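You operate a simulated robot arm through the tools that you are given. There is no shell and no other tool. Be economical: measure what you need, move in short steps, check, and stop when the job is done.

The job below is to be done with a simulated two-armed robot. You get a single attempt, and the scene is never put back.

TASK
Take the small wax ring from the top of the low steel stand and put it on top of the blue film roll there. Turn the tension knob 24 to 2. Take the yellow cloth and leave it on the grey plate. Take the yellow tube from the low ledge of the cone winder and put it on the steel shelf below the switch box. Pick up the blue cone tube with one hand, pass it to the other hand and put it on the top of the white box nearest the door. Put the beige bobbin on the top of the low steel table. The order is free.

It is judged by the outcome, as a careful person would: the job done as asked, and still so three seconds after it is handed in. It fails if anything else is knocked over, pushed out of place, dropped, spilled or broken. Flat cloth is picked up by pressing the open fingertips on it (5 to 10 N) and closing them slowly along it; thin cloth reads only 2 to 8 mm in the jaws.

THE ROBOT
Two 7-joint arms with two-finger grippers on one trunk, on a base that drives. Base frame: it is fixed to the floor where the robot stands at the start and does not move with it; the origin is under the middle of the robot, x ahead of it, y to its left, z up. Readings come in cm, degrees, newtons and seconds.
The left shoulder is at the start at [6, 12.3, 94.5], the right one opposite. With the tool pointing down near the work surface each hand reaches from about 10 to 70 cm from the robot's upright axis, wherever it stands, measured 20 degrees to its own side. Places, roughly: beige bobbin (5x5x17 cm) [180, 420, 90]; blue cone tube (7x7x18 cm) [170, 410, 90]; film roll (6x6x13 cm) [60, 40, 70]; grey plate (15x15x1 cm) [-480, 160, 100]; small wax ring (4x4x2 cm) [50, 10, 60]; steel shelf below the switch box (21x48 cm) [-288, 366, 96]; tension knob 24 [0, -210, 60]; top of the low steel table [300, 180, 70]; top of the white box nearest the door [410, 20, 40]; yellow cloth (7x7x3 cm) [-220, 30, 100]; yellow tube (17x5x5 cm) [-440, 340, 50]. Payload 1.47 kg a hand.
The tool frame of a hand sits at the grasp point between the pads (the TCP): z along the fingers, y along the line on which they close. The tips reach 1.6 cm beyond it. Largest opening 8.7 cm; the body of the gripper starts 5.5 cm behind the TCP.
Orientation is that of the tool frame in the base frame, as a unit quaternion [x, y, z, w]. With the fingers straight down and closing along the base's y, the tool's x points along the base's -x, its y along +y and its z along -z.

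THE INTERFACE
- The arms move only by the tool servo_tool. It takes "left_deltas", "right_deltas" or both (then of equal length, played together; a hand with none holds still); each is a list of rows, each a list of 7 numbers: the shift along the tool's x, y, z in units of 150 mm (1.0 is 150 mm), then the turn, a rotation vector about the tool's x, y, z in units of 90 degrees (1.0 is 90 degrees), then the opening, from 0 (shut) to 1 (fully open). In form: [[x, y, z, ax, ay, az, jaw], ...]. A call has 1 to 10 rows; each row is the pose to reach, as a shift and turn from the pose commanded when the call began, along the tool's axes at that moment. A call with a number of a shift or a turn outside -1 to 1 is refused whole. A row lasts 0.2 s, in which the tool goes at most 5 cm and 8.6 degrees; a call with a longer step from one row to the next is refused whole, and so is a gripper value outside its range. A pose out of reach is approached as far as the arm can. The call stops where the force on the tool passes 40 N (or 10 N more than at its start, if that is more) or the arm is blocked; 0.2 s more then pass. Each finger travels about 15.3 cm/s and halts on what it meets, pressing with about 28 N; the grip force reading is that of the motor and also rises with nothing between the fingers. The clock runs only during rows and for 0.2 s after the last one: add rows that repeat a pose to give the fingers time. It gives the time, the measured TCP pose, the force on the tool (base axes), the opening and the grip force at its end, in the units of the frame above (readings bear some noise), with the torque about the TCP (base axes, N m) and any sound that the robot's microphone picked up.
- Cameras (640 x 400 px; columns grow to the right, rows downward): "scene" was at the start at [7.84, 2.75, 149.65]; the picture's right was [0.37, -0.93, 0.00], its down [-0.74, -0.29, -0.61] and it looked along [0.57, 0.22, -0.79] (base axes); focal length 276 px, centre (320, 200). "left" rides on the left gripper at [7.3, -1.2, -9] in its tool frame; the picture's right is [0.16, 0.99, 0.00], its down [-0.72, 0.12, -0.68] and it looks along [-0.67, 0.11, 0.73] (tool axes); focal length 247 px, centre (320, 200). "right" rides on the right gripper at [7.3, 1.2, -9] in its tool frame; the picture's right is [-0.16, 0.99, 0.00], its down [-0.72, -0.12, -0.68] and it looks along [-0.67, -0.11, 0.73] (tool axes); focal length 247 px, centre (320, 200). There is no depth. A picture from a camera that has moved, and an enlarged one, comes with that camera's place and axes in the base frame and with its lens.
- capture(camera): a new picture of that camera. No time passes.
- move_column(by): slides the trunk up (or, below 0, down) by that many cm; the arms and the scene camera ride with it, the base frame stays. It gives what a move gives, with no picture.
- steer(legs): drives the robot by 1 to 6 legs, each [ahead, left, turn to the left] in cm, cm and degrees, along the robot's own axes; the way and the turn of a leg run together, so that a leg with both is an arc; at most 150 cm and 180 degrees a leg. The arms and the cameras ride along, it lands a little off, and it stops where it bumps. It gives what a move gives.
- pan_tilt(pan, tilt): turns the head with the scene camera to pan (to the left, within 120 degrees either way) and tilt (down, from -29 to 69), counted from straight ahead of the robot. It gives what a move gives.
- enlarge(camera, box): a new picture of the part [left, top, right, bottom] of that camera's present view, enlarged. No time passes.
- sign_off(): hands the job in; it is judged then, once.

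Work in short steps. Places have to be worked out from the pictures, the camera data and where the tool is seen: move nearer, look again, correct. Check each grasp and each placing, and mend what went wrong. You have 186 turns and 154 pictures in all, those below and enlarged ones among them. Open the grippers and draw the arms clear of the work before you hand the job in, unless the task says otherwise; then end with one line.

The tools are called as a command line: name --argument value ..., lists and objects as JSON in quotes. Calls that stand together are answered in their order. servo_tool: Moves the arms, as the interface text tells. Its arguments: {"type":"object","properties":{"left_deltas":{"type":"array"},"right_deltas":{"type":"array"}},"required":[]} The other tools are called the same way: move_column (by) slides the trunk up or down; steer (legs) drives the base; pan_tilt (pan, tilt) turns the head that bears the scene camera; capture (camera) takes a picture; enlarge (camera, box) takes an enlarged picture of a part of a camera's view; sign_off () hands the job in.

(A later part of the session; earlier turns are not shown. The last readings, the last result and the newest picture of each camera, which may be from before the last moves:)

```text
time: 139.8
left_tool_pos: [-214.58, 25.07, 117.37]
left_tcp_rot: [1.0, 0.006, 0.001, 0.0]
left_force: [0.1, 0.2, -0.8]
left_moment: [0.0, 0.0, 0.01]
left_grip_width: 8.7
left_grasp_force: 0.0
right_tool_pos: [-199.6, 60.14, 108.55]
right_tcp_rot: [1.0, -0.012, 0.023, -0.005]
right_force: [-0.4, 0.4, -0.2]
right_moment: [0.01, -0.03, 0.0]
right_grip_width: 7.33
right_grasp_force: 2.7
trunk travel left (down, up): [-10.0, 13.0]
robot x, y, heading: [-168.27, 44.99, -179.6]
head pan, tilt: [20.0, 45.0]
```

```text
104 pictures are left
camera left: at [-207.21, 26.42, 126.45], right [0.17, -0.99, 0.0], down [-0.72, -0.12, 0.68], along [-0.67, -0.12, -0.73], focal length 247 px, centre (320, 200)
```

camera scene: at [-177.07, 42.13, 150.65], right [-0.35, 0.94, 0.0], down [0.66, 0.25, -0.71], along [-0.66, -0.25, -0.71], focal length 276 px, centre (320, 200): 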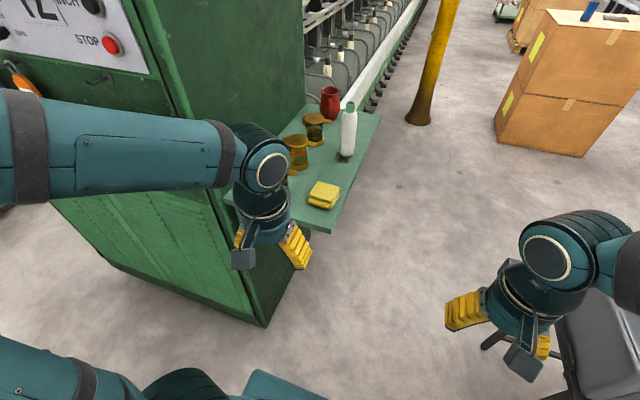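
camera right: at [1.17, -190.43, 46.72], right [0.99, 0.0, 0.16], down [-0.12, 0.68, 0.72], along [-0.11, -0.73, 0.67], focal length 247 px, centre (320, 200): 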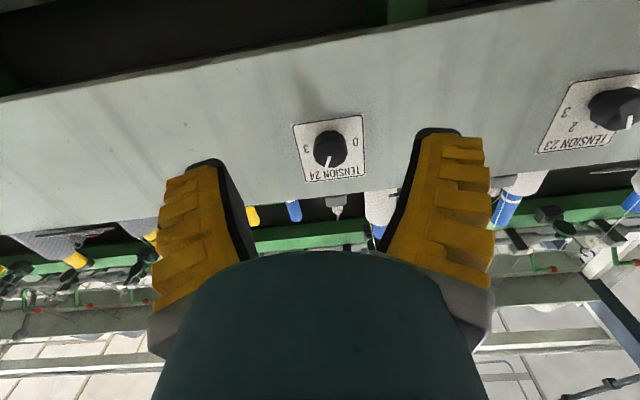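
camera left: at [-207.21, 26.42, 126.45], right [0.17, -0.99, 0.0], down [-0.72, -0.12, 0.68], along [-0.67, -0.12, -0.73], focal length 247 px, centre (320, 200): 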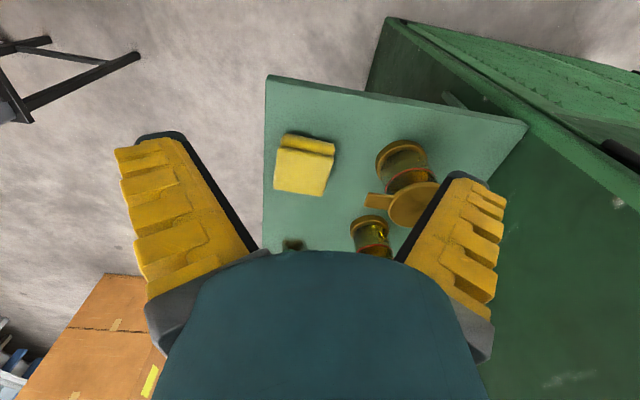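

The cloth's top centre is at about [-222.9, 25.4]. I move above it with a slightly reduced opening to clear the jar's handle, go down to z ≈ 110 and look.

servo_tool --left_deltas '[[-0.3, -0.02, 0, 0, 0, 0, 0.88], [-0.555, -0.03, 0, 0, 0, 0, 0.85], [-0.555, -0.03, 0.25, 0, 0, 0, 0.85], [-0.555, -0.03, 0.45, 0, 0, 0, 0.85]]'

capture --camera "left"

enlarge --camera "scene" --box '[220, 90, 400, 270]'

```text
time: 140.8
left_tool_pos: [-223.0, 25.54, 110.4]
left_tcp_rot: [1.0, 0.006, 0.001, -0.001]
left_force: [0.1, -0.1, 0.4]
left_moment: [0.01, -0.01, -0.04]
left_grip_width: 7.7
left_grasp_force: 2.2
right_tool_pos: [-199.66, 60.15, 108.67]
right_tcp_rot: [1.0, -0.012, 0.022, -0.005]
right_force: [0.7, -0.3, -0.4]
right_moment: [0.0, 0.0, 0.01]
right_grip_width: 7.3
right_grasp_force: 2.4
trunk travel left (down, up): [-10.0, 13.0]
robot x, y, heading: [-168.1, 44.83, -179.6]
head pan, tilt: [20.0, 45.0]
```

```text
103 pictures are left
camera left: at [-215.54, 26.82, 119.49], right [0.17, -0.99, 0.0], down [-0.72, -0.12, 0.68], along [-0.67, -0.11, -0.73], focal length 247 px, centre (320, 200)
```

left: 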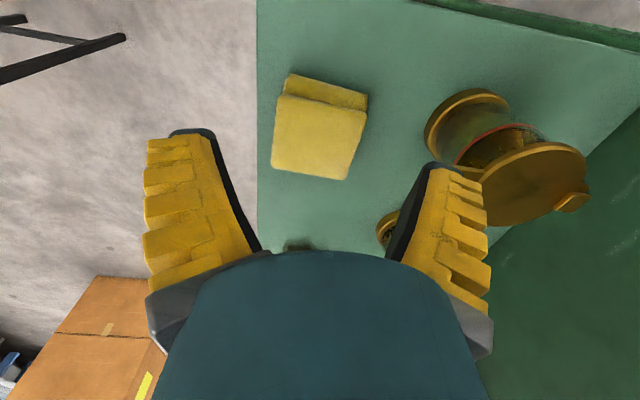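

```text
2.22 times, centred on (310, 180) of scene
camera zoom: at [-177.1, 42.13, 150.64], right [-0.35, 0.94, 0.0], down [0.66, 0.25, -0.71], along [-0.66, -0.25, -0.71], focal length 614 px, centre (342, 244)
```

zoom: 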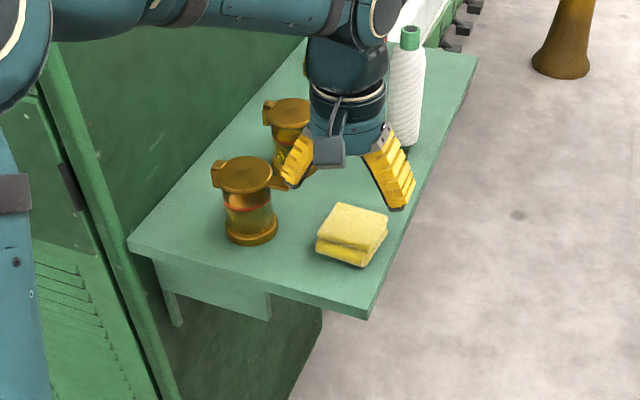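

Combining the views, the cloth's top is nearer z ≈ 100.5 at [-225.2, 25.0]. I shift forward 2 cm, go down to z ≈ 104.5 and check again.

servo_tool --left_deltas '[[-0.15, 0.02, 0.05, 0, 0, 0, 0.85], [-0.15, 0.02, 0.2, 0, 0, 0, 0.85], [-0.15, 0.02, 0.4, 0, 0, 0, 0.85]]'

capture --camera "left"

enlarge --camera "scene" --box '[220, 90, 400, 270]'

```text
time: 141.6
left_tool_pos: [-225.63, 25.58, 105.78]
left_tcp_rot: [1.0, 0.001, -0.004, -0.002]
left_force: [-0.3, -0.9, -0.7]
left_moment: [0.04, -0.01, 0.01]
left_grip_width: 7.66
left_grasp_force: 1.5
right_tool_pos: [-199.69, 59.98, 108.61]
right_tcp_rot: [1.0, -0.013, 0.023, -0.005]
right_force: [-0.4, -0.9, 0.3]
right_moment: [0.01, 0.0, 0.01]
right_grip_width: 7.33
right_grasp_force: 2.1
trunk travel left (down, up): [-10.0, 13.0]
robot x, y, heading: [-168.32, 44.6, -179.8]
head pan, tilt: [20.0, 45.0]
stopped in row 3 (left hand): the force on the tool passed its limit at 50 N (the readings are from after the stop); the commanded pose is now the measured one
```

```text
101 pictures are left
camera left: at [-218.08, 26.71, 114.82], right [0.16, -0.99, -0.01], down [-0.72, -0.12, 0.69], along [-0.68, -0.11, -0.73], focal length 247 px, centre (320, 200)
```

left: 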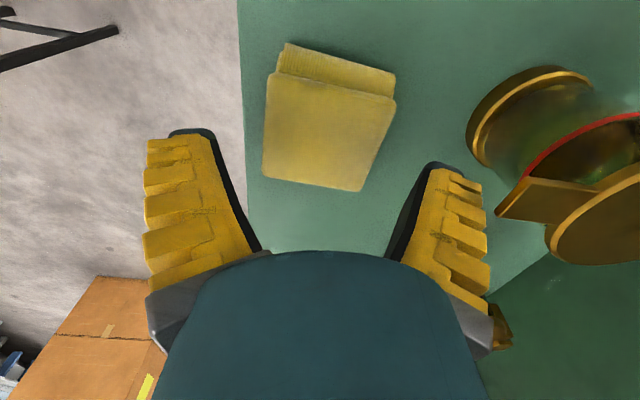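

```text
2.22 times, centred on (310, 180) of scene
camera zoom: at [-177.21, 41.98, 150.61], right [-0.35, 0.94, 0.0], down [0.66, 0.25, -0.71], along [-0.66, -0.25, -0.71], focal length 614 px, centre (342, 244)
```

zoom: 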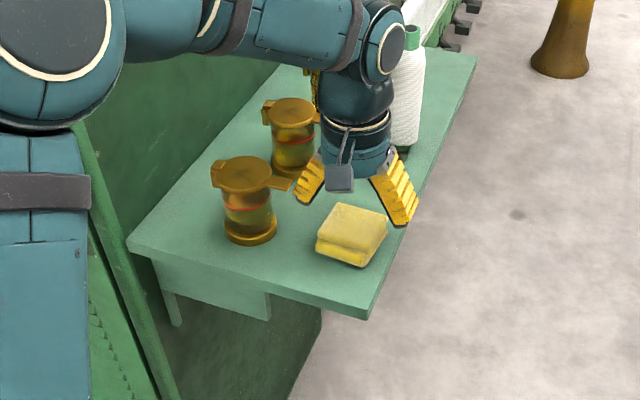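

The descent stopped on 50 N, so something near the hand was touched, perhaps the jar's handle. I look closely before moving.

enlarge --camera "scene" --box '[270, 130, 350, 200]'

```text
5.71 times, centred on (310, 165) of scene
camera zoom: at [-177.21, 41.98, 150.61], right [-0.35, 0.94, 0.0], down [0.66, 0.25, -0.71], along [-0.66, -0.25, -0.71], focal length 1579 px, centre (377, 400)
```

zoom: 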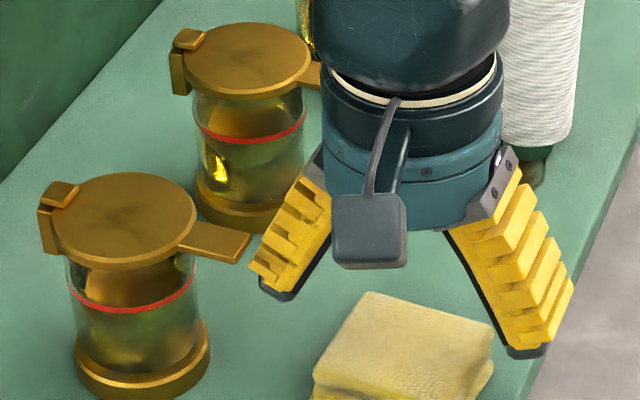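

The jar's spout reaches close to the left fingertip. I raise the hand and turn the gripper 90° so the fingers close along x, away from the jar.

servo_tool --left_deltas '[[0, -0.04, -0.2, 0, 0, 0, 0.85], [0, -0.04, -0.45, 0, 0, 0, 0.85], [0, -0.04, -0.45, 0, 0, -0.09, 0.85], [0, -0.04, -0.45, 0, 0, -0.18, 0.85], [0, -0.04, -0.45, 0, 0, -0.27, 0.85], [0, -0.04, -0.45, 0, 0, -0.36, 0.85], [0, -0.04, -0.45, 0, 0, -0.45, 0.85], [0, -0.04, -0.45, 0, 0, -0.54, 0.85]]'

servo_tool --left_deltas '[[0, 0, 0, 0, 0, -0.09, 0.85], [0, 0, 0, 0, 0, -0.18, 0.85], [0, 0, 0, 0, 0, -0.27, 0.85], [0, 0, 0, 0, 0, -0.36, 0.85], [0, 0, 0, 0, 0, -0.46, 0.85]]'

capture --camera "left"

```text
time: 143.4
left_tool_pos: [-225.25, 26.23, 112.7]
left_tcp_rot: [0.91, 0.414, -0.005, -0.004]
left_force: [-0.1, 0.2, 0.6]
left_moment: [-0.02, 0.02, 0.0]
left_grip_width: 7.65
left_grasp_force: 1.6
right_tool_pos: [-199.55, 60.18, 108.67]
right_tcp_rot: [1.0, -0.013, 0.022, -0.004]
right_force: [0.1, 0.2, -0.1]
right_moment: [0.02, -0.01, 0.0]
right_grip_width: 7.32
right_grasp_force: 2.4
trunk travel left (down, up): [-10.0, 13.0]
robot x, y, heading: [-168.31, 44.87, -179.5]
head pan, tilt: [20.0, 45.0]
```

```text
refused: row 5 steps farther than a row can; nothing moved
```

```text
98 pictures are left
camera left: at [-221.24, 32.58, 121.79], right [0.85, -0.53, -0.01], down [-0.38, -0.62, 0.68], along [-0.37, -0.57, -0.73], focal length 247 px, centre (320, 200)
```

left: 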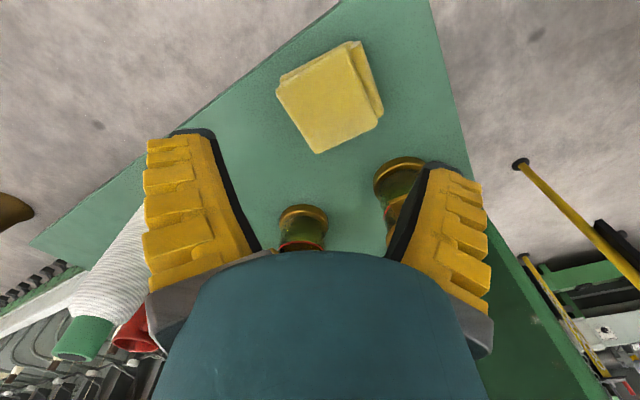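

The jars are standing and untouched. I finish the turn.

servo_tool --left_deltas '[[0, 0, 0, 0, 0, -0.09, 0.85], [0, 0, 0, 0, 0, -0.18, 0.85], [0, 0, 0, 0, 0, -0.27, 0.85], [0, 0, 0, 0, 0, -0.36, 0.85], [0, 0, 0, 0, 0, -0.44, 0.85]]'

capture --camera "left"

```text
time: 144.6
left_tool_pos: [-225.39, 26.16, 112.73]
left_tcp_rot: [0.716, 0.698, -0.002, -0.005]
left_force: [0.6, -1.0, 0.1]
left_moment: [-0.04, 0.01, -0.01]
left_grip_width: 7.69
left_grasp_force: 1.6
right_tool_pos: [-199.59, 60.18, 108.51]
right_tcp_rot: [1.0, -0.013, 0.022, -0.004]
right_force: [-0.1, 0.0, -0.2]
right_moment: [0.0, -0.03, -0.06]
right_grip_width: 7.29
right_grasp_force: 1.9
trunk travel left (down, up): [-10.0, 13.0]
robot x, y, heading: [-168.36, 45.24, -179.7]
head pan, tilt: [20.0, 45.0]
```

```text
97 pictures are left
camera left: at [-226.15, 33.56, 121.85], right [0.99, 0.13, -0.01], down [0.1, -0.73, 0.68], along [0.08, -0.67, -0.74], focal length 247 px, centre (320, 200)
```

left: 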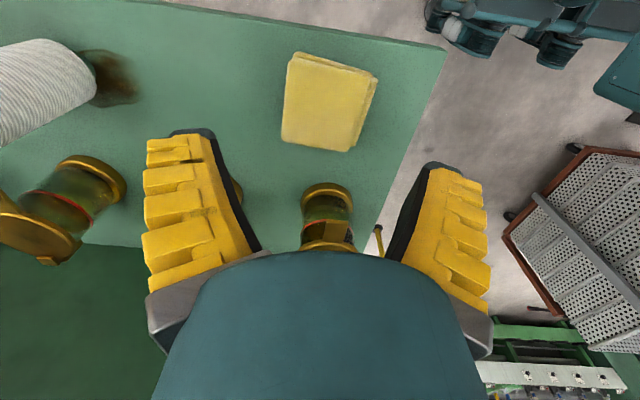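

Now the fingers straddle the cloth along x with free space around it. I descend carefully to z ≈ 101.5, fully open.

servo_tool --left_deltas '[[-0.02, 0.03, 0.2, 0, 0, 0, 1], [-0.02, 0.03, 0.4, 0, 0, 0, 1], [-0.02, 0.03, 0.6, 0, 0, 0, 1], [-0.02, 0.03, 0.75, 0, 0, 0, 1]]'

capture --camera "left"

enlarge --camera "scene" --box '[250, 110, 400, 250]'

```text
time: 145.6
left_tool_pos: [-225.2, 26.0, 101.52]
left_tcp_rot: [0.717, 0.697, -0.002, -0.006]
left_force: [-0.3, -0.1, 0.3]
left_moment: [-0.04, 0.0, -0.03]
left_grip_width: 8.69
left_grasp_force: 0.1
right_tool_pos: [-199.56, 60.22, 108.51]
right_tcp_rot: [1.0, -0.012, 0.022, -0.006]
right_force: [0.2, -0.3, 0.2]
right_moment: [-0.01, 0.0, 0.02]
right_grip_width: 7.31
right_grasp_force: 2.4
trunk travel left (down, up): [-10.0, 13.0]
robot x, y, heading: [-168.4, 44.67, -179.4]
head pan, tilt: [20.0, 45.0]
```

```text
96 pictures are left
camera left: at [-225.93, 33.42, 110.61], right [0.99, 0.13, -0.01], down [0.1, -0.73, 0.68], along [0.08, -0.67, -0.74], focal length 247 px, centre (320, 200)
```

left: 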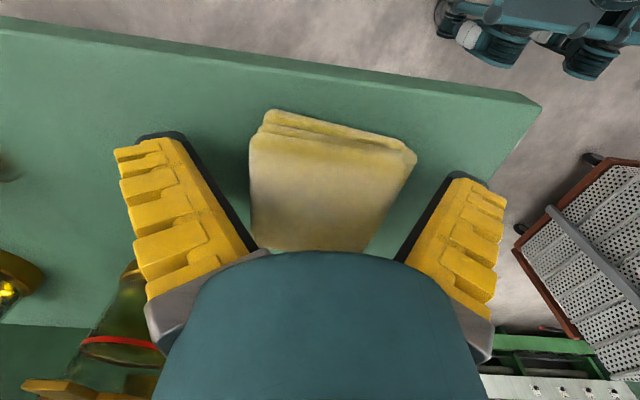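

```text
2.86 times, centred on (325, 180) of scene
camera zoom: at [-177.1, 42.17, 150.64], right [-0.35, 0.94, 0.0], down [0.66, 0.25, -0.71], along [-0.66, -0.25, -0.71], focal length 789 px, centre (306, 257)
```

zoom: 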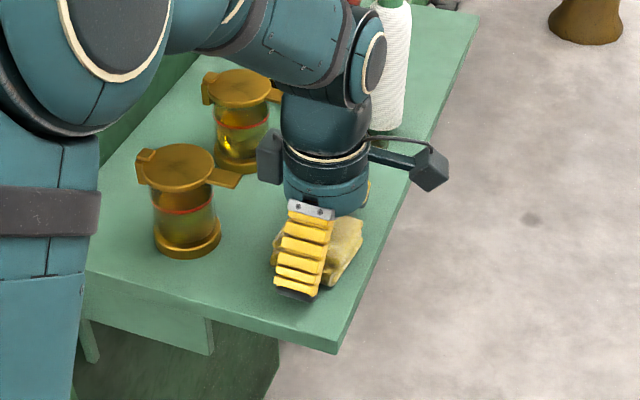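

The fingers straddle the cloth. I lower 1.2 cm more and close slowly.

servo_tool --left_deltas '[[0, 0, 0.03, 0, 0, 0, 1], [0, 0, 0.06, 0, 0, 0, 1], [0, 0, 0.08, 0, 0, 0, 1], [0, 0, 0.08, 0, 0, 0, 0.85], [0, 0, 0.08, 0, 0, 0, 0.65], [0, 0, 0.08, 0, 0, 0, 0.45], [0, 0, 0.08, 0, 0, 0, 0.25], [0, 0, 0.08, 0, 0, 0, 0.1], [0, 0, 0.08, 0, 0, 0, 0.1]]'

capture --camera "left"

```text
time: 147.4
left_tool_pos: [-224.9, 26.08, 100.85]
left_tcp_rot: [0.717, 0.697, -0.004, -0.006]
left_force: [12.1, -0.6, 24.3]
left_moment: [-0.06, -1.22, 0.03]
left_grip_width: 7.54
left_grasp_force: 30.3
right_tool_pos: [-199.38, 60.1, 108.63]
right_tcp_rot: [1.0, -0.014, 0.02, -0.005]
right_force: [-0.1, 0.0, 0.4]
right_moment: [0.04, 0.03, -0.01]
right_grip_width: 7.34
right_grasp_force: 2.5
trunk travel left (down, up): [-10.0, 13.0]
robot x, y, heading: [-168.11, 45.03, -179.7]
head pan, tilt: [20.0, 45.0]
stopped in row 8 (left hand): the force on the tool passed its limit at 41 N (the readings are from after the stop); the commanded pose is now the measured one
```

```text
94 pictures are left
camera left: at [-225.54, 33.38, 109.81], right [0.99, 0.13, -0.01], down [0.11, -0.73, 0.68], along [0.08, -0.67, -0.74], focal length 247 px, centre (320, 200)
```

left: 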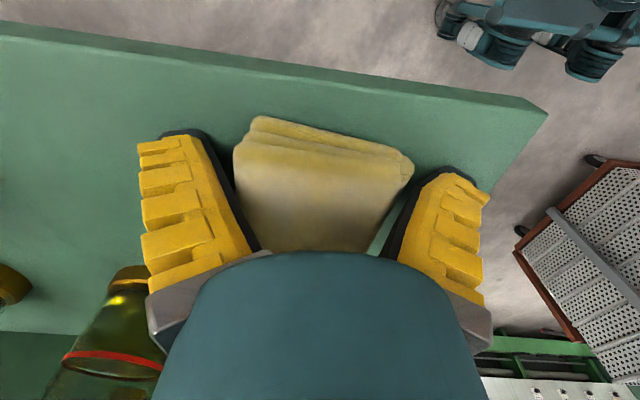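

The tips reached the shelf (z ≈ 99.2) and the fingers press on the cloth at 7.5 cm. I ease up 5 mm while keeping the squeeze, then lift a bit.

servo_tool --left_deltas '[[0, 0, -0.03, 0, 0, 0, 0.6], [0, 0, -0.03, 0, 0, 0, 0.4], [0, 0, -0.03, 0, 0, 0, 0.3], [0, 0, -0.1, 0, 0, 0, 0.3], [0, 0, -0.2, 0, 0, 0, 0.3], [0, 0, -0.3, 0, 0, 0, 0.3]]'

capture --camera "left"

```text
time: 148.8
left_tool_pos: [-225.01, 26.01, 104.95]
left_tcp_rot: [0.717, 0.697, -0.003, -0.006]
left_force: [0.7, 0.4, -0.3]
left_moment: [-0.02, 0.0, -0.04]
left_grip_width: 7.01
left_grasp_force: 27.5
right_tool_pos: [-199.5, 60.36, 108.69]
right_tcp_rot: [1.0, -0.013, 0.022, -0.005]
right_force: [-0.4, -0.9, 0.0]
right_moment: [0.02, 0.02, 0.0]
right_grip_width: 7.31
right_grasp_force: 2.6
trunk travel left (down, up): [-10.0, 13.0]
robot x, y, heading: [-168.28, 44.79, -179.8]
head pan, tilt: [20.0, 45.0]
```

```text
93 pictures are left
camera left: at [-225.8, 33.4, 113.98], right [0.99, 0.13, -0.01], down [0.1, -0.73, 0.68], along [0.08, -0.67, -0.74], focal length 247 px, centre (320, 200)
```

left: 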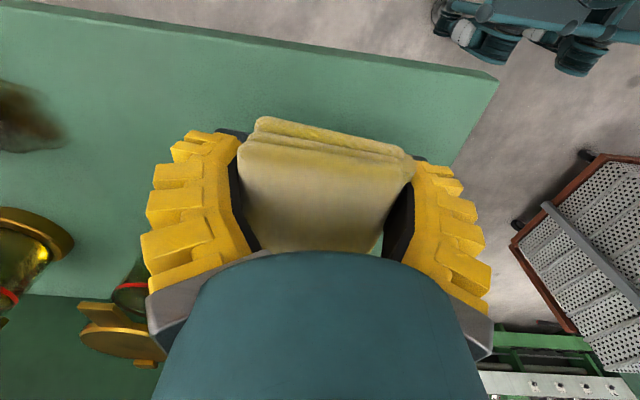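

The cloth is lifted and held. I raise it further and retract toward the robot.

servo_tool --left_deltas '[[0, 0, -0.3, 0, 0, 0, 0.3], [0, 0, -0.6, 0, 0, 0, 0.3], [0, 0, -0.8, 0, 0, 0, 0.3], [0, 0.3, -0.8, 0, 0, 0, 0.3], [0, 0.6, -0.8, 0, 0, 0, 0.3], [0, 0.9, -0.8, 0, 0, 0, 0.3]]'

servo_tool --left_deltas '[[0, 0.3, 0, 0, 0, 0, 0.3], [0, 0.6, 0, 0, 0, 0, 0.3], [0, 0.6, 0, 0, 0, 0, 0.3]]'

pan_tilt --pan -15 --tilt 25

capture --camera "scene"

```text
time: 150.2
left_tool_pos: [-211.16, 25.69, 116.59]
left_tcp_rot: [0.717, 0.697, -0.003, -0.007]
left_force: [0.1, 0.9, 1.0]
left_moment: [0.01, 0.02, 0.0]
left_grip_width: 7.02
left_grasp_force: 27.9
right_tool_pos: [-199.36, 60.26, 108.68]
right_tcp_rot: [1.0, -0.013, 0.022, -0.006]
right_force: [0.4, -0.3, -0.3]
right_moment: [-0.02, 0.05, 0.01]
right_grip_width: 7.29
right_grasp_force: 2.1
trunk travel left (down, up): [-10.0, 13.0]
robot x, y, heading: [-168.06, 44.78, -179.7]
head pan, tilt: [20.0, 45.0]
```

```text
time: 151.0
left_tool_pos: [-202.23, 25.31, 116.57]
left_tcp_rot: [0.717, 0.697, -0.004, -0.007]
left_force: [-0.8, -0.4, -0.3]
left_moment: [0.0, -0.01, 0.02]
left_grip_width: 7.02
left_grasp_force: 28.5
right_tool_pos: [-199.74, 60.27, 108.57]
right_tcp_rot: [1.0, -0.013, 0.021, -0.004]
right_force: [-0.1, -0.4, 0.3]
right_moment: [0.05, -0.01, 0.01]
right_grip_width: 7.32
right_grasp_force: 2.6
trunk travel left (down, up): [-10.0, 13.0]
robot x, y, heading: [-168.33, 45.03, -179.4]
head pan, tilt: [20.0, 45.0]
```

```text
time: 152.0
left_tool_pos: [-202.17, 25.3, 116.74]
left_tcp_rot: [0.717, 0.697, -0.003, -0.005]
left_force: [-0.3, -0.2, -0.2]
left_moment: [-0.01, -0.01, 0.01]
left_grip_width: 6.99
left_grasp_force: 28.0
right_tool_pos: [-199.61, 60.3, 108.55]
right_tcp_rot: [1.0, -0.013, 0.022, -0.005]
right_force: [0.7, 0.8, -0.2]
right_moment: [0.02, -0.02, 0.0]
right_grip_width: 7.3
right_grasp_force: 2.6
trunk travel left (down, up): [-10.0, 13.0]
robot x, y, heading: [-168.52, 44.86, -179.6]
head pan, tilt: [-15.0, 25.0]
```

```text
92 pictures are left
camera scene: at [-178.36, 47.31, 153.7], right [0.25, 0.97, 0.0], down [0.41, -0.11, -0.91], along [-0.88, 0.23, -0.42], focal length 276 px, centre (320, 200)
```

scene: 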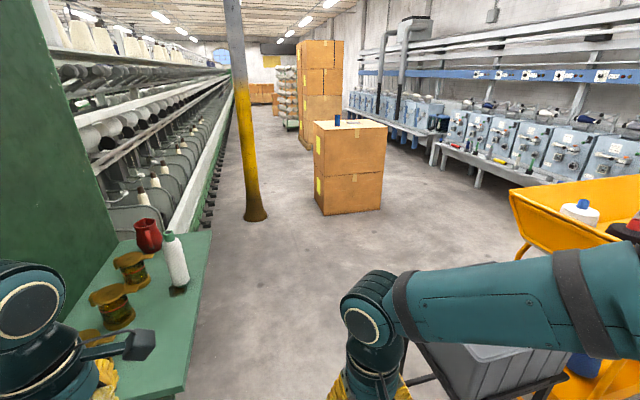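

The grey plate is seen on top of the cardboard box stack at about [-480, 160]. I go out between shelf and stand along y ≈ 59, then diagonally toward the boxes.

steer --legs '[[0, -14, 0], [65, 0, 0], [65, 0, 0], [60, -60, 0]]'

capture --camera "scene"

```text
time: 165.5
left_tool_pos: [-390.96, 97.49, 116.6]
left_tcp_rot: [0.719, 0.695, -0.003, -0.005]
left_force: [0.0, 0.0, -1.5]
left_moment: [0.03, 0.04, -0.03]
left_grip_width: 6.92
left_grasp_force: 28.1
right_tool_pos: [-388.3, 132.32, 108.55]
right_tcp_rot: [1.0, -0.015, 0.022, -0.005]
right_force: [1.1, 0.0, 0.9]
right_moment: [0.0, 0.01, 0.02]
right_grip_width: 7.3
right_grasp_force: 2.3
trunk travel left (down, up): [-10.0, 13.0]
robot x, y, heading: [-356.77, 116.7, -179.8]
head pan, tilt: [-15.0, 25.0]
```

```text
91 pictures are left
camera scene: at [-367.12, 119.33, 153.7], right [0.26, 0.97, 0.0], down [0.41, -0.11, -0.91], along [-0.88, 0.23, -0.42], focal length 276 px, centre (320, 200)
```

scene: 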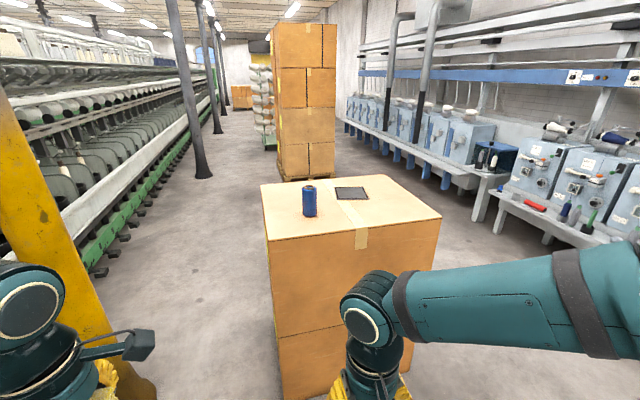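

The plate is at about [-486, 168, 98] on the box, whose near edge is at x ≈ -455. I drive so the plate is straight ahead of the left shoulder.

steer --legs '[[0, -63, 0], [61, 0, 0]]'

pan_tilt --pan 10 --tilt 40

capture --camera "scene"

```text
time: 174.7
left_tool_pos: [-452.4, 161.0, 116.62]
left_tcp_rot: [0.717, 0.697, -0.003, -0.006]
left_force: [-0.2, -0.1, 0.0]
left_moment: [0.02, 0.0, 0.06]
left_grip_width: 6.82
left_grasp_force: 28.8
right_tool_pos: [-449.68, 195.92, 108.6]
right_tcp_rot: [1.0, -0.014, 0.023, -0.005]
right_force: [0.0, -0.5, -0.4]
right_moment: [0.05, 0.01, 0.01]
right_grip_width: 7.3
right_grasp_force: 2.3
trunk travel left (down, up): [-10.0, 13.0]
robot x, y, heading: [-418.73, 180.85, -179.6]
head pan, tilt: [-15.0, 25.0]
```

```text
time: 175.5
left_tool_pos: [-452.43, 160.99, 116.68]
left_tcp_rot: [0.717, 0.697, -0.003, -0.006]
left_force: [-0.4, -0.5, -0.2]
left_moment: [0.02, 0.02, 0.0]
left_grip_width: 6.8
left_grasp_force: 28.2
right_tool_pos: [-449.74, 195.96, 108.47]
right_tcp_rot: [1.0, -0.015, 0.022, -0.004]
right_force: [0.2, 0.2, 0.2]
right_moment: [0.02, -0.02, 0.01]
right_grip_width: 7.31
right_grasp_force: 2.5
trunk travel left (down, up): [-10.0, 13.0]
robot x, y, heading: [-418.7, 180.3, -179.7]
head pan, tilt: [10.0, 40.0]
```

```text
90 pictures are left
camera scene: at [-427.98, 179.12, 151.38], right [-0.18, 0.98, 0.0], down [0.63, 0.11, -0.77], along [-0.75, -0.14, -0.64], focal length 276 px, centre (320, 200)
```

scene: 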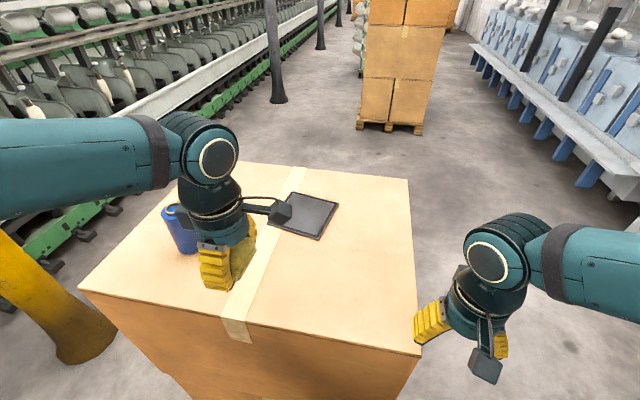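

The plate's centre is at about [-484, 165, 97]. I extend the left hand over it, high.

servo_tool --left_deltas '[[0.05, -0.3, 0, 0, 0, 0, 0.3], [0.1, -0.6, 0, 0, 0, 0, 0.3], [0.15, -0.9, 0, 0, 0, 0, 0.3], [0.2, -1.0, 0, 0, 0, 0, 0.3]]'

servo_tool --left_deltas '[[0, -0.3, 0, 0, 0, 0, 0.3], [0, -0.6, 0, 0, 0, 0, 0.3], [0, -0.9, 0, 0, 0, 0, 0.3], [0, -1.0, 0, 0, 0, 0, 0.3]]'

capture --camera "scene"

capture --camera "left"

```text
time: 176.5
left_tool_pos: [-467.16, 164.42, 116.87]
left_tcp_rot: [0.717, 0.697, -0.004, -0.006]
left_force: [-0.4, -0.2, -0.8]
left_moment: [-0.02, 0.02, 0.01]
left_grip_width: 6.83
left_grasp_force: 28.1
right_tool_pos: [-449.68, 195.91, 108.59]
right_tcp_rot: [1.0, -0.014, 0.021, -0.005]
right_force: [-0.1, -0.8, 0.7]
right_moment: [0.01, 0.01, 0.0]
right_grip_width: 7.29
right_grasp_force: 2.8
trunk travel left (down, up): [-10.0, 13.0]
robot x, y, heading: [-418.46, 180.83, -179.5]
head pan, tilt: [10.0, 40.0]
```

```text
time: 177.5
left_tool_pos: [-482.25, 164.89, 117.11]
left_tcp_rot: [0.718, 0.696, -0.004, -0.006]
left_force: [-0.4, -0.3, -0.5]
left_moment: [-0.02, 0.01, 0.03]
left_grip_width: 6.82
left_grasp_force: 28.3
right_tool_pos: [-449.68, 195.93, 108.66]
right_tcp_rot: [1.0, -0.014, 0.022, -0.005]
right_force: [1.6, 0.4, 0.8]
right_moment: [0.01, 0.01, -0.02]
right_grip_width: 7.31
right_grasp_force: 2.4
trunk travel left (down, up): [-10.0, 13.0]
robot x, y, heading: [-418.7, 180.57, -179.6]
head pan, tilt: [10.0, 40.0]
```

```text
89 pictures are left
camera scene: at [-427.93, 179.1, 151.38], right [-0.18, 0.98, 0.0], down [0.63, 0.11, -0.77], along [-0.75, -0.14, -0.64], focal length 276 px, centre (320, 200)
```

scene: 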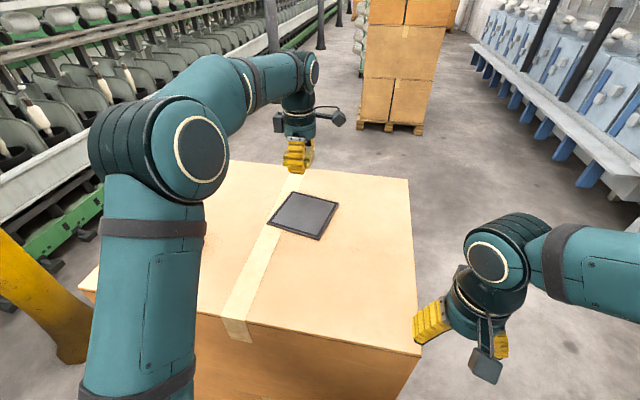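

```text
88 pictures are left
camera left: at [-483.02, 172.21, 126.17], right [0.99, 0.13, -0.01], down [0.1, -0.73, 0.68], along [0.08, -0.67, -0.74], focal length 247 px, centre (320, 200)
```

left: 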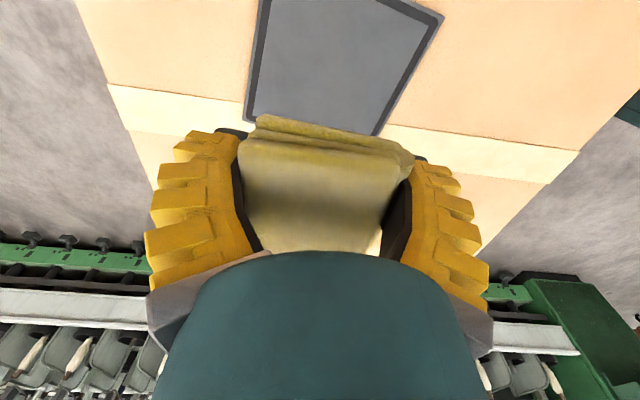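

The plate is centred at about [-481.3, 165.2, 99.3], nearly under the hand. I descend most of the way.

servo_tool --left_deltas '[[0.02, 0.06, 0.2, 0, 0, 0, 0.3], [0.02, 0.06, 0.45, 0, 0, 0, 0.3], [0.02, 0.06, 0.7, 0, 0, 0, 0.3], [0.02, 0.06, 0.88, 0, 0, 0, 0.3]]'

servo_tool --left_deltas '[[0, 0, 0.05, 0, 0, 0, 0.3], [0, 0, 0.09, 0, 0, 0, 0.3], [0, 0, 0.12, 0, 0, 0, 0.3]]'

capture --camera "left"

```text
time: 178.5
left_tool_pos: [-481.44, 165.18, 103.77]
left_tcp_rot: [0.717, 0.697, -0.003, -0.006]
left_force: [-0.6, -0.8, -0.7]
left_moment: [0.0, -0.05, -0.03]
left_grip_width: 6.8
left_grasp_force: 28.0
right_tool_pos: [-449.79, 195.92, 108.61]
right_tcp_rot: [1.0, -0.014, 0.022, -0.004]
right_force: [-0.3, 0.4, 0.0]
right_moment: [0.0, 0.01, -0.03]
right_grip_width: 7.32
right_grasp_force: 2.3
trunk travel left (down, up): [-10.0, 13.0]
robot x, y, heading: [-418.07, 180.83, -179.8]
head pan, tilt: [10.0, 40.0]
```

```text
time: 179.3
left_tool_pos: [-481.63, 165.12, 101.83]
left_tcp_rot: [0.717, 0.697, -0.003, -0.006]
left_force: [-0.1, 0.1, -0.5]
left_moment: [0.0, 0.01, 0.02]
left_grip_width: 6.8
left_grasp_force: 28.2
right_tool_pos: [-449.62, 195.91, 108.6]
right_tcp_rot: [1.0, -0.013, 0.022, -0.004]
right_force: [0.0, 0.1, 0.5]
right_moment: [-0.01, 0.01, 0.0]
right_grip_width: 7.3
right_grasp_force: 2.4
trunk travel left (down, up): [-10.0, 13.0]
robot x, y, heading: [-418.26, 180.97, -179.8]
head pan, tilt: [10.0, 40.0]
```

```text
87 pictures are left
camera left: at [-482.3, 172.53, 111.06], right [0.99, 0.13, -0.01], down [0.1, -0.73, 0.68], along [0.08, -0.67, -0.74], focal length 247 px, centre (320, 200)
```

left: 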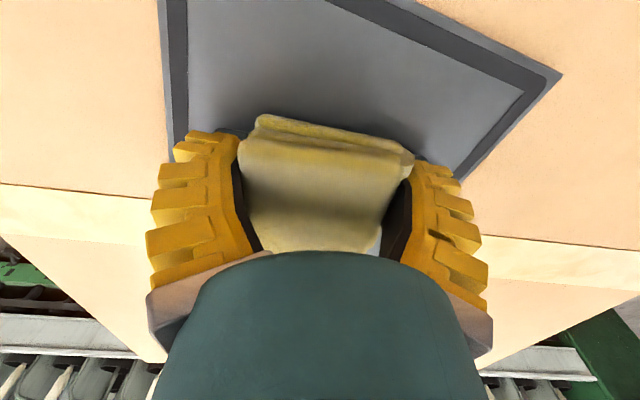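

There is no contact yet. I lower in small steps until I feel the plate.

servo_tool --left_deltas '[[0, 0, 0.02, 0, 0, 0, 0.3], [0, 0, 0.04, 0, 0, 0, 0.3], [0, 0, 0.06, 0, 0, 0, 0.3], [0, 0, 0.06, 0, 0, 0, 0.3]]'

```text
time: 180.2
left_tool_pos: [-481.56, 165.2, 101.83]
left_tcp_rot: [0.717, 0.697, -0.008, -0.011]
left_force: [4.0, -1.4, 17.5]
left_moment: [-0.09, -0.75, 0.04]
left_grip_width: 6.78
left_grasp_force: 27.8
right_tool_pos: [-449.54, 196.06, 108.68]
right_tcp_rot: [1.0, -0.014, 0.021, -0.006]
right_force: [-0.3, 0.1, -0.3]
right_moment: [0.03, -0.01, 0.02]
right_grip_width: 7.31
right_grasp_force: 2.2
trunk travel left (down, up): [-10.0, 13.0]
robot x, y, heading: [-418.62, 180.81, -179.6]
head pan, tilt: [10.0, 40.0]
stopped in row 4 (left hand): the force on the tool passed its limit at 42 N (the readings are from after the stop); the commanded pose is now the measured one
```

The cloth is pressed on the plate, so I open and rise straight up.

servo_tool --left_deltas '[[0, 0, -0.01, 0, 0, 0, 0.7], [0, 0, -0.01, 0, 0, 0, 0.85], [0, 0, -0.01, 0, 0, 0, 1], [0, 0, -0.01, 0, 0, 0, 1], [0, 0, -0.2, 0, 0, 0, 1], [0, 0, -0.5, 0, 0, 0, 1], [0, 0, -0.8, 0, 0, 0, 1]]'

capture --camera "left"

```text
time: 181.8
left_tool_pos: [-481.45, 165.12, 113.68]
left_tcp_rot: [0.717, 0.697, -0.006, -0.009]
left_force: [0.8, 0.1, 0.3]
left_moment: [-0.01, -0.01, -0.01]
left_grip_width: 8.69
left_grasp_force: 0.0
right_tool_pos: [-449.65, 195.94, 108.6]
right_tcp_rot: [1.0, -0.014, 0.023, -0.005]
right_force: [0.3, -0.4, -0.8]
right_moment: [0.01, 0.03, 0.01]
right_grip_width: 7.31
right_grasp_force: 2.5
trunk travel left (down, up): [-10.0, 13.0]
robot x, y, heading: [-418.58, 180.94, -179.5]
head pan, tilt: [10.0, 40.0]
```

```text
86 pictures are left
camera left: at [-482.09, 172.53, 122.86], right [0.99, 0.13, -0.02], down [0.11, -0.73, 0.67], along [0.07, -0.67, -0.74], focal length 247 px, centre (320, 200)
```

left: 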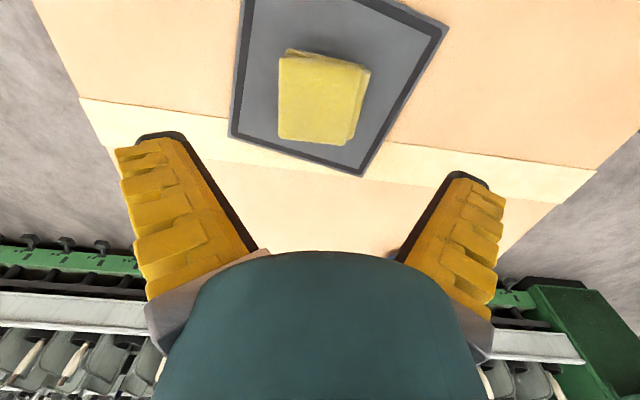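

The cloth lies flat on the plate. I retract the left hand and turn its gripper back.

servo_tool --left_deltas '[[0, 0, -0.2, 0, 0, 0, 0.8], [0, 0.3, -0.2, 0, 0, 0, 0.8], [0, 0.6, -0.2, 0, 0, 0, 0.8], [0, 0.9, -0.2, 0, 0, 0, 0.8], [0, 1.0, -0.2, 0, 0, 0, 0.8]]'

servo_tool --left_deltas '[[0, 0.2, 0, 0, 0, 0.09, 0.8], [0, 0.4, 0, 0, 0, 0.18, 0.8], [0, 0.6, 0, 0, 0, 0.27, 0.8], [0, 0.8, 0, 0, 0, 0.36, 0.8], [0, 0.9, 0, 0, 0, 0.45, 0.8], [0, 1.0, 0, 0, 0, 0.54, 0.8], [0, 1.0, 0, 0, 0, 0.63, 0.8], [0, 1.0, 0, 0, 0, 0.72, 0.8], [0, 1.0, 0, 0, 0, 0.81, 0.8], [0, 1.0, 0, 0, 0, 0.9, 0.8]]'

steer --legs '[[-35, 0, 0], [0, 0, -90]]'

pan_tilt --pan 0 --tilt 25

capture --camera "scene"

```text
time: 183.0
left_tool_pos: [-466.39, 164.72, 115.99]
left_tcp_rot: [0.718, 0.696, -0.007, -0.01]
left_force: [0.8, 0.1, 0.8]
left_moment: [0.01, 0.0, -0.03]
left_grip_width: 7.34
left_grasp_force: 2.2
right_tool_pos: [-449.75, 195.97, 108.63]
right_tcp_rot: [1.0, -0.014, 0.022, -0.005]
right_force: [-0.5, 0.0, 0.3]
right_moment: [0.02, -0.01, 0.0]
right_grip_width: 7.3
right_grasp_force: 2.7
trunk travel left (down, up): [-10.0, 13.0]
robot x, y, heading: [-418.82, 180.2, -179.6]
head pan, tilt: [10.0, 40.0]
```

```text
time: 185.2
left_tool_pos: [-451.37, 164.14, 115.77]
left_tcp_rot: [0.998, 0.063, -0.011, -0.002]
left_force: [-0.1, 0.4, 0.3]
left_moment: [0.0, -0.01, 0.03]
left_grip_width: 7.32
left_grasp_force: 2.7
right_tool_pos: [-449.6, 195.82, 108.74]
right_tcp_rot: [1.0, -0.014, 0.022, -0.005]
right_force: [-0.2, -0.4, -0.7]
right_moment: [0.0, 0.04, 0.0]
right_grip_width: 7.31
right_grasp_force: 2.3
trunk travel left (down, up): [-10.0, 13.0]
robot x, y, heading: [-418.22, 180.61, -179.6]
head pan, tilt: [10.0, 40.0]
```

```text
time: 191.3
left_tool_pos: [-400.49, 213.65, 115.72]
left_tcp_rot: [0.751, -0.661, -0.005, -0.009]
left_force: [-0.6, -0.1, 0.1]
left_moment: [0.01, 0.02, 0.0]
left_grip_width: 7.34
left_grasp_force: 2.5
right_tool_pos: [-368.7, 212.11, 108.61]
right_tcp_rot: [-0.698, 0.716, -0.018, -0.011]
right_force: [-0.2, -0.7, -0.8]
right_moment: [0.0, 0.01, 0.0]
right_grip_width: 7.32
right_grasp_force: 2.8
trunk travel left (down, up): [-10.0, 13.0]
robot x, y, heading: [-383.89, 180.86, 90.3]
head pan, tilt: [10.0, 40.0]
```

```text
time: 192.1
left_tool_pos: [-400.6, 213.66, 115.84]
left_tcp_rot: [0.751, -0.661, -0.006, -0.01]
left_force: [0.3, -0.2, 0.6]
left_moment: [0.05, -0.02, 0.02]
left_grip_width: 7.3
left_grasp_force: 2.3
right_tool_pos: [-368.72, 212.01, 108.53]
right_tcp_rot: [-0.698, 0.716, -0.019, -0.012]
right_force: [0.1, -0.1, 0.9]
right_moment: [-0.02, 0.0, -0.01]
right_grip_width: 7.33
right_grasp_force: 2.3
trunk travel left (down, up): [-10.0, 13.0]
robot x, y, heading: [-384.13, 180.79, 90.4]
head pan, tilt: [0.0, 25.0]
```

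```text
85 pictures are left
camera scene: at [-384.24, 190.99, 153.7], right [1.0, 0.01, 0.0], down [0.0, -0.42, -0.91], along [-0.01, 0.91, -0.42], focal length 276 px, centre (320, 200)
```

scene: 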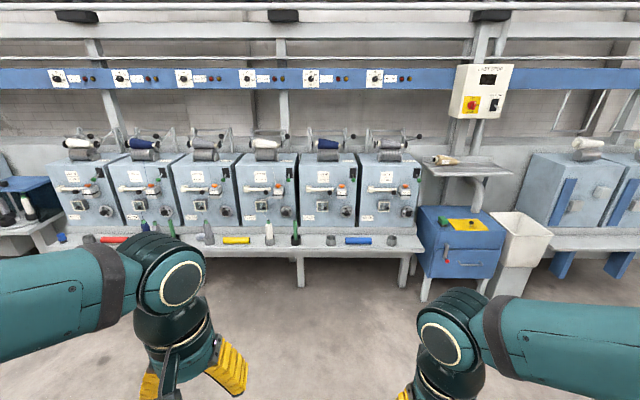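

The yellow tube lies along x at about [-443, 348, 50] on the ledge, and the steel shelf is at about [-289, 369, 96]. I drive toward the tube and lower the trunk.

steer --legs '[[62, 0, 0], [0, 44, 0], [44, 0, 0]]'

move_column --by -8

pan_tilt --pan 12 --tilt 50

capture --camera "scene"

```text
time: 201.8
left_tool_pos: [-444.69, 319.64, 115.86]
left_tcp_rot: [0.75, -0.661, -0.005, -0.009]
left_force: [0.5, 0.6, -0.9]
left_moment: [-0.05, -0.01, -0.01]
left_grip_width: 7.31
left_grasp_force: 2.6
right_tool_pos: [-412.84, 317.92, 108.58]
right_tcp_rot: [-0.697, 0.717, -0.02, -0.013]
right_force: [-0.3, 0.3, 0.4]
right_moment: [-0.01, -0.01, 0.0]
right_grip_width: 7.31
right_grasp_force: 2.3
trunk travel left (down, up): [-10.0, 13.0]
robot x, y, heading: [-428.76, 286.71, 90.1]
head pan, tilt: [0.0, 25.0]
```

```text
time: 202.9
left_tool_pos: [-444.7, 319.53, 107.87]
left_tcp_rot: [0.751, -0.66, -0.006, -0.009]
left_force: [0.1, 0.3, -0.3]
left_moment: [0.01, 0.04, 0.0]
left_grip_width: 7.31
left_grasp_force: 2.3
right_tool_pos: [-412.87, 317.75, 100.62]
right_tcp_rot: [-0.697, 0.716, -0.019, -0.012]
right_force: [0.6, 0.1, -0.3]
right_moment: [0.01, 0.0, 0.01]
right_grip_width: 7.3
right_grasp_force: 2.6
trunk travel left (down, up): [-2.0, 21.0]
robot x, y, heading: [-428.33, 286.63, 90.4]
head pan, tilt: [0.0, 25.0]
```

```text
time: 203.8
left_tool_pos: [-444.61, 319.54, 107.84]
left_tcp_rot: [0.751, -0.661, -0.006, -0.009]
left_force: [0.1, -0.4, 0.3]
left_moment: [0.01, -0.02, -0.02]
left_grip_width: 7.29
left_grasp_force: 2.7
right_tool_pos: [-412.88, 317.8, 100.62]
right_tcp_rot: [-0.697, 0.717, -0.019, -0.012]
right_force: [0.1, -0.1, 0.1]
right_moment: [0.02, 0.0, 0.02]
right_grip_width: 7.31
right_grasp_force: 2.0
trunk travel left (down, up): [-2.0, 21.0]
robot x, y, heading: [-428.49, 286.85, 90.5]
head pan, tilt: [12.0, 50.0]
```

```text
84 pictures are left
camera scene: at [-430.0, 295.14, 141.96], right [0.98, 0.21, 0.0], down [0.16, -0.75, -0.64], along [-0.14, 0.63, -0.77], focal length 276 px, centre (320, 200)
```

scene: 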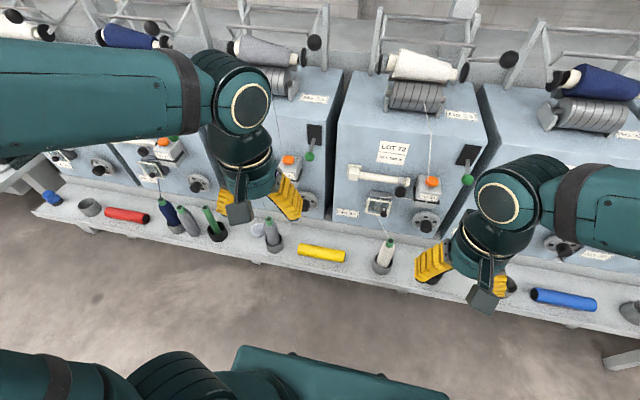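

The tube is at [-440, 342.5, 55], parallel to x and about 17 cm long. I turn the left gripper so it closes across the tube while moving over it.

servo_tool --left_deltas '[[-0.1, -0.04, 0, 0, 0, -0.092, 0.85], [-0.19, -0.08, 0, 0, 0, -0.184, 0.85], [-0.29, -0.13, 0, 0, 0, -0.276, 0.85], [-0.38, -0.17, 0, 0, 0, -0.368, 0.85], [-0.48, -0.21, 0, 0, 0, -0.46, 0.85], [-0.57, -0.26, 0, 0, 0, -0.552, 0.85], [-0.67, -0.3, 0, 0, 0, -0.644, 0.85], [-0.76, -0.34, 0, 0, 0, -0.736, 0.85], [-0.86, -0.39, 0, 0, 0, -0.828, 0.85], [-0.953, -0.431, 0, 0, 0, -0.92, 0.85]]'

servo_tool --left_deltas '[[0, -0.2, 0.2, 0, 0, 0, 0.85], [0, -0.4, 0.4, 0, 0, 0, 0.85], [0, -0.52, 0.7, 0, 0, 0, 0.85], [0, -0.52, 1.0, 0, 0, 0, 0.85]]'

capture --camera "left"

```text
time: 206.0
left_tool_pos: [-439.95, 334.59, 108.15]
left_tcp_rot: [1.0, 0.001, 0.003, -0.01]
left_force: [-0.7, -0.4, 1.1]
left_moment: [0.03, 0.03, 0.01]
left_grip_width: 7.68
left_grasp_force: 2.4
right_tool_pos: [-412.9, 317.91, 100.63]
right_tcp_rot: [-0.697, 0.717, -0.019, -0.012]
right_force: [-0.6, -0.8, 1.1]
right_moment: [-0.02, -0.04, -0.02]
right_grip_width: 7.3
right_grasp_force: 2.6
trunk travel left (down, up): [-2.0, 21.0]
robot x, y, heading: [-428.48, 286.59, 90.5]
head pan, tilt: [12.0, 50.0]
```

```text
time: 207.0
left_tool_pos: [-439.98, 342.79, 93.29]
left_tcp_rot: [1.0, -0.001, 0.003, -0.011]
left_force: [-0.1, 0.0, 0.4]
left_moment: [0.01, 0.01, 0.01]
left_grip_width: 7.69
left_grasp_force: 1.6
right_tool_pos: [-412.87, 317.83, 100.63]
right_tcp_rot: [-0.697, 0.716, -0.019, -0.012]
right_force: [-0.5, 0.1, -0.1]
right_moment: [-0.01, 0.03, 0.0]
right_grip_width: 7.3
right_grasp_force: 2.3
trunk travel left (down, up): [-2.0, 21.0]
robot x, y, heading: [-428.03, 286.68, 90.2]
head pan, tilt: [12.0, 50.0]
```

```text
83 pictures are left
camera left: at [-432.67, 343.84, 102.37], right [0.16, -0.99, -0.02], down [-0.73, -0.13, 0.67], along [-0.67, -0.09, -0.74], focal length 247 px, centre (320, 200)
```

left: 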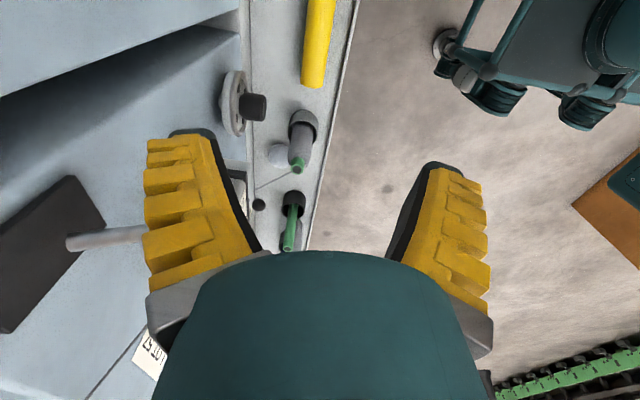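

The tube's west end is at x ≈ -448 as expected, and the machine's knob tip is at [-445, 350, 75]. I narrow the opening a little, shift slightly east, and descend to z ≈ 72.

servo_tool --left_deltas '[[0.07, 0.02, 0.1, 0, 0, 0, 0.75], [0.1, 0.0, 0.4, 0, 0, 0, 0.75], [0.1, 0.0, 0.7, 0, 0, 0, 0.75], [0.1, 0.0, 1.0, 0, 0, 0, 0.75]]'

servo_tool --left_deltas '[[0, 0, 0.2, 0, 0, 0, 0.75], [0, 0, 0.4, 0, 0, 0, 0.75]]'

capture --camera "left"

capture --camera "scene"

```text
time: 208.0
left_tool_pos: [-438.4, 342.88, 78.23]
left_tcp_rot: [1.0, 0.001, 0.003, -0.01]
left_force: [-0.5, 0.7, -0.3]
left_moment: [-0.03, 0.0, 0.03]
left_grip_width: 6.95
left_grasp_force: 2.8
right_tool_pos: [-412.84, 317.87, 100.59]
right_tcp_rot: [-0.697, 0.717, -0.019, -0.012]
right_force: [-0.3, -1.0, -1.0]
right_moment: [0.02, -0.02, 0.01]
right_grip_width: 7.31
right_grasp_force: 2.6
trunk travel left (down, up): [-2.0, 21.0]
robot x, y, heading: [-428.12, 286.47, 90.4]
head pan, tilt: [12.0, 50.0]
```

```text
time: 208.6
left_tool_pos: [-438.32, 343.15, 72.47]
left_tcp_rot: [1.0, 0.001, 0.003, -0.012]
left_force: [0.2, -0.3, -0.6]
left_moment: [-0.01, 0.0, 0.0]
left_grip_width: 6.94
left_grasp_force: 2.8
right_tool_pos: [-413.03, 317.83, 100.58]
right_tcp_rot: [-0.697, 0.717, -0.019, -0.012]
right_force: [-0.5, 0.6, -0.6]
right_moment: [0.0, 0.05, 0.05]
right_grip_width: 7.34
right_grasp_force: 2.8
trunk travel left (down, up): [-2.0, 21.0]
robot x, y, heading: [-427.96, 285.97, 90.3]
head pan, tilt: [12.0, 50.0]
```

```text
82 pictures are left
camera left: at [-430.97, 344.14, 81.58], right [0.16, -0.99, -0.02], down [-0.73, -0.13, 0.67], along [-0.67, -0.09, -0.74], focal length 247 px, centre (320, 200)
```

left: 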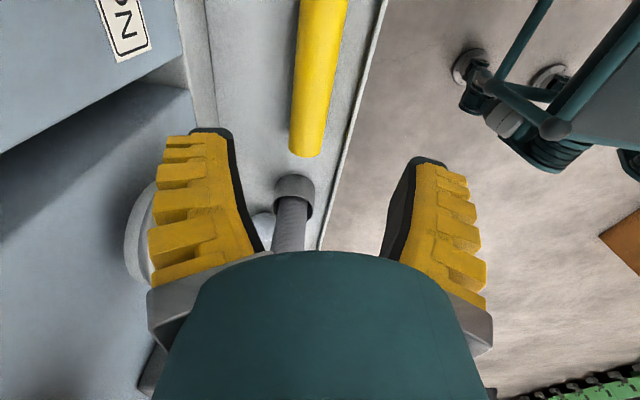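

```text
81 pictures are left
camera scene: at [-430.0, 295.16, 141.95], right [0.98, 0.21, 0.0], down [0.16, -0.75, -0.64], along [-0.14, 0.63, -0.77], focal length 276 px, centre (320, 200)
```

scene: 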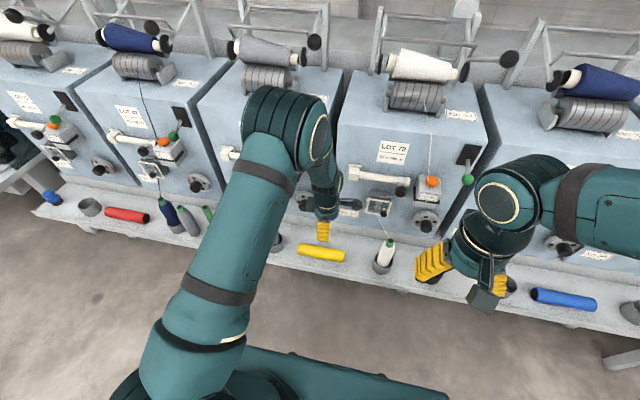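

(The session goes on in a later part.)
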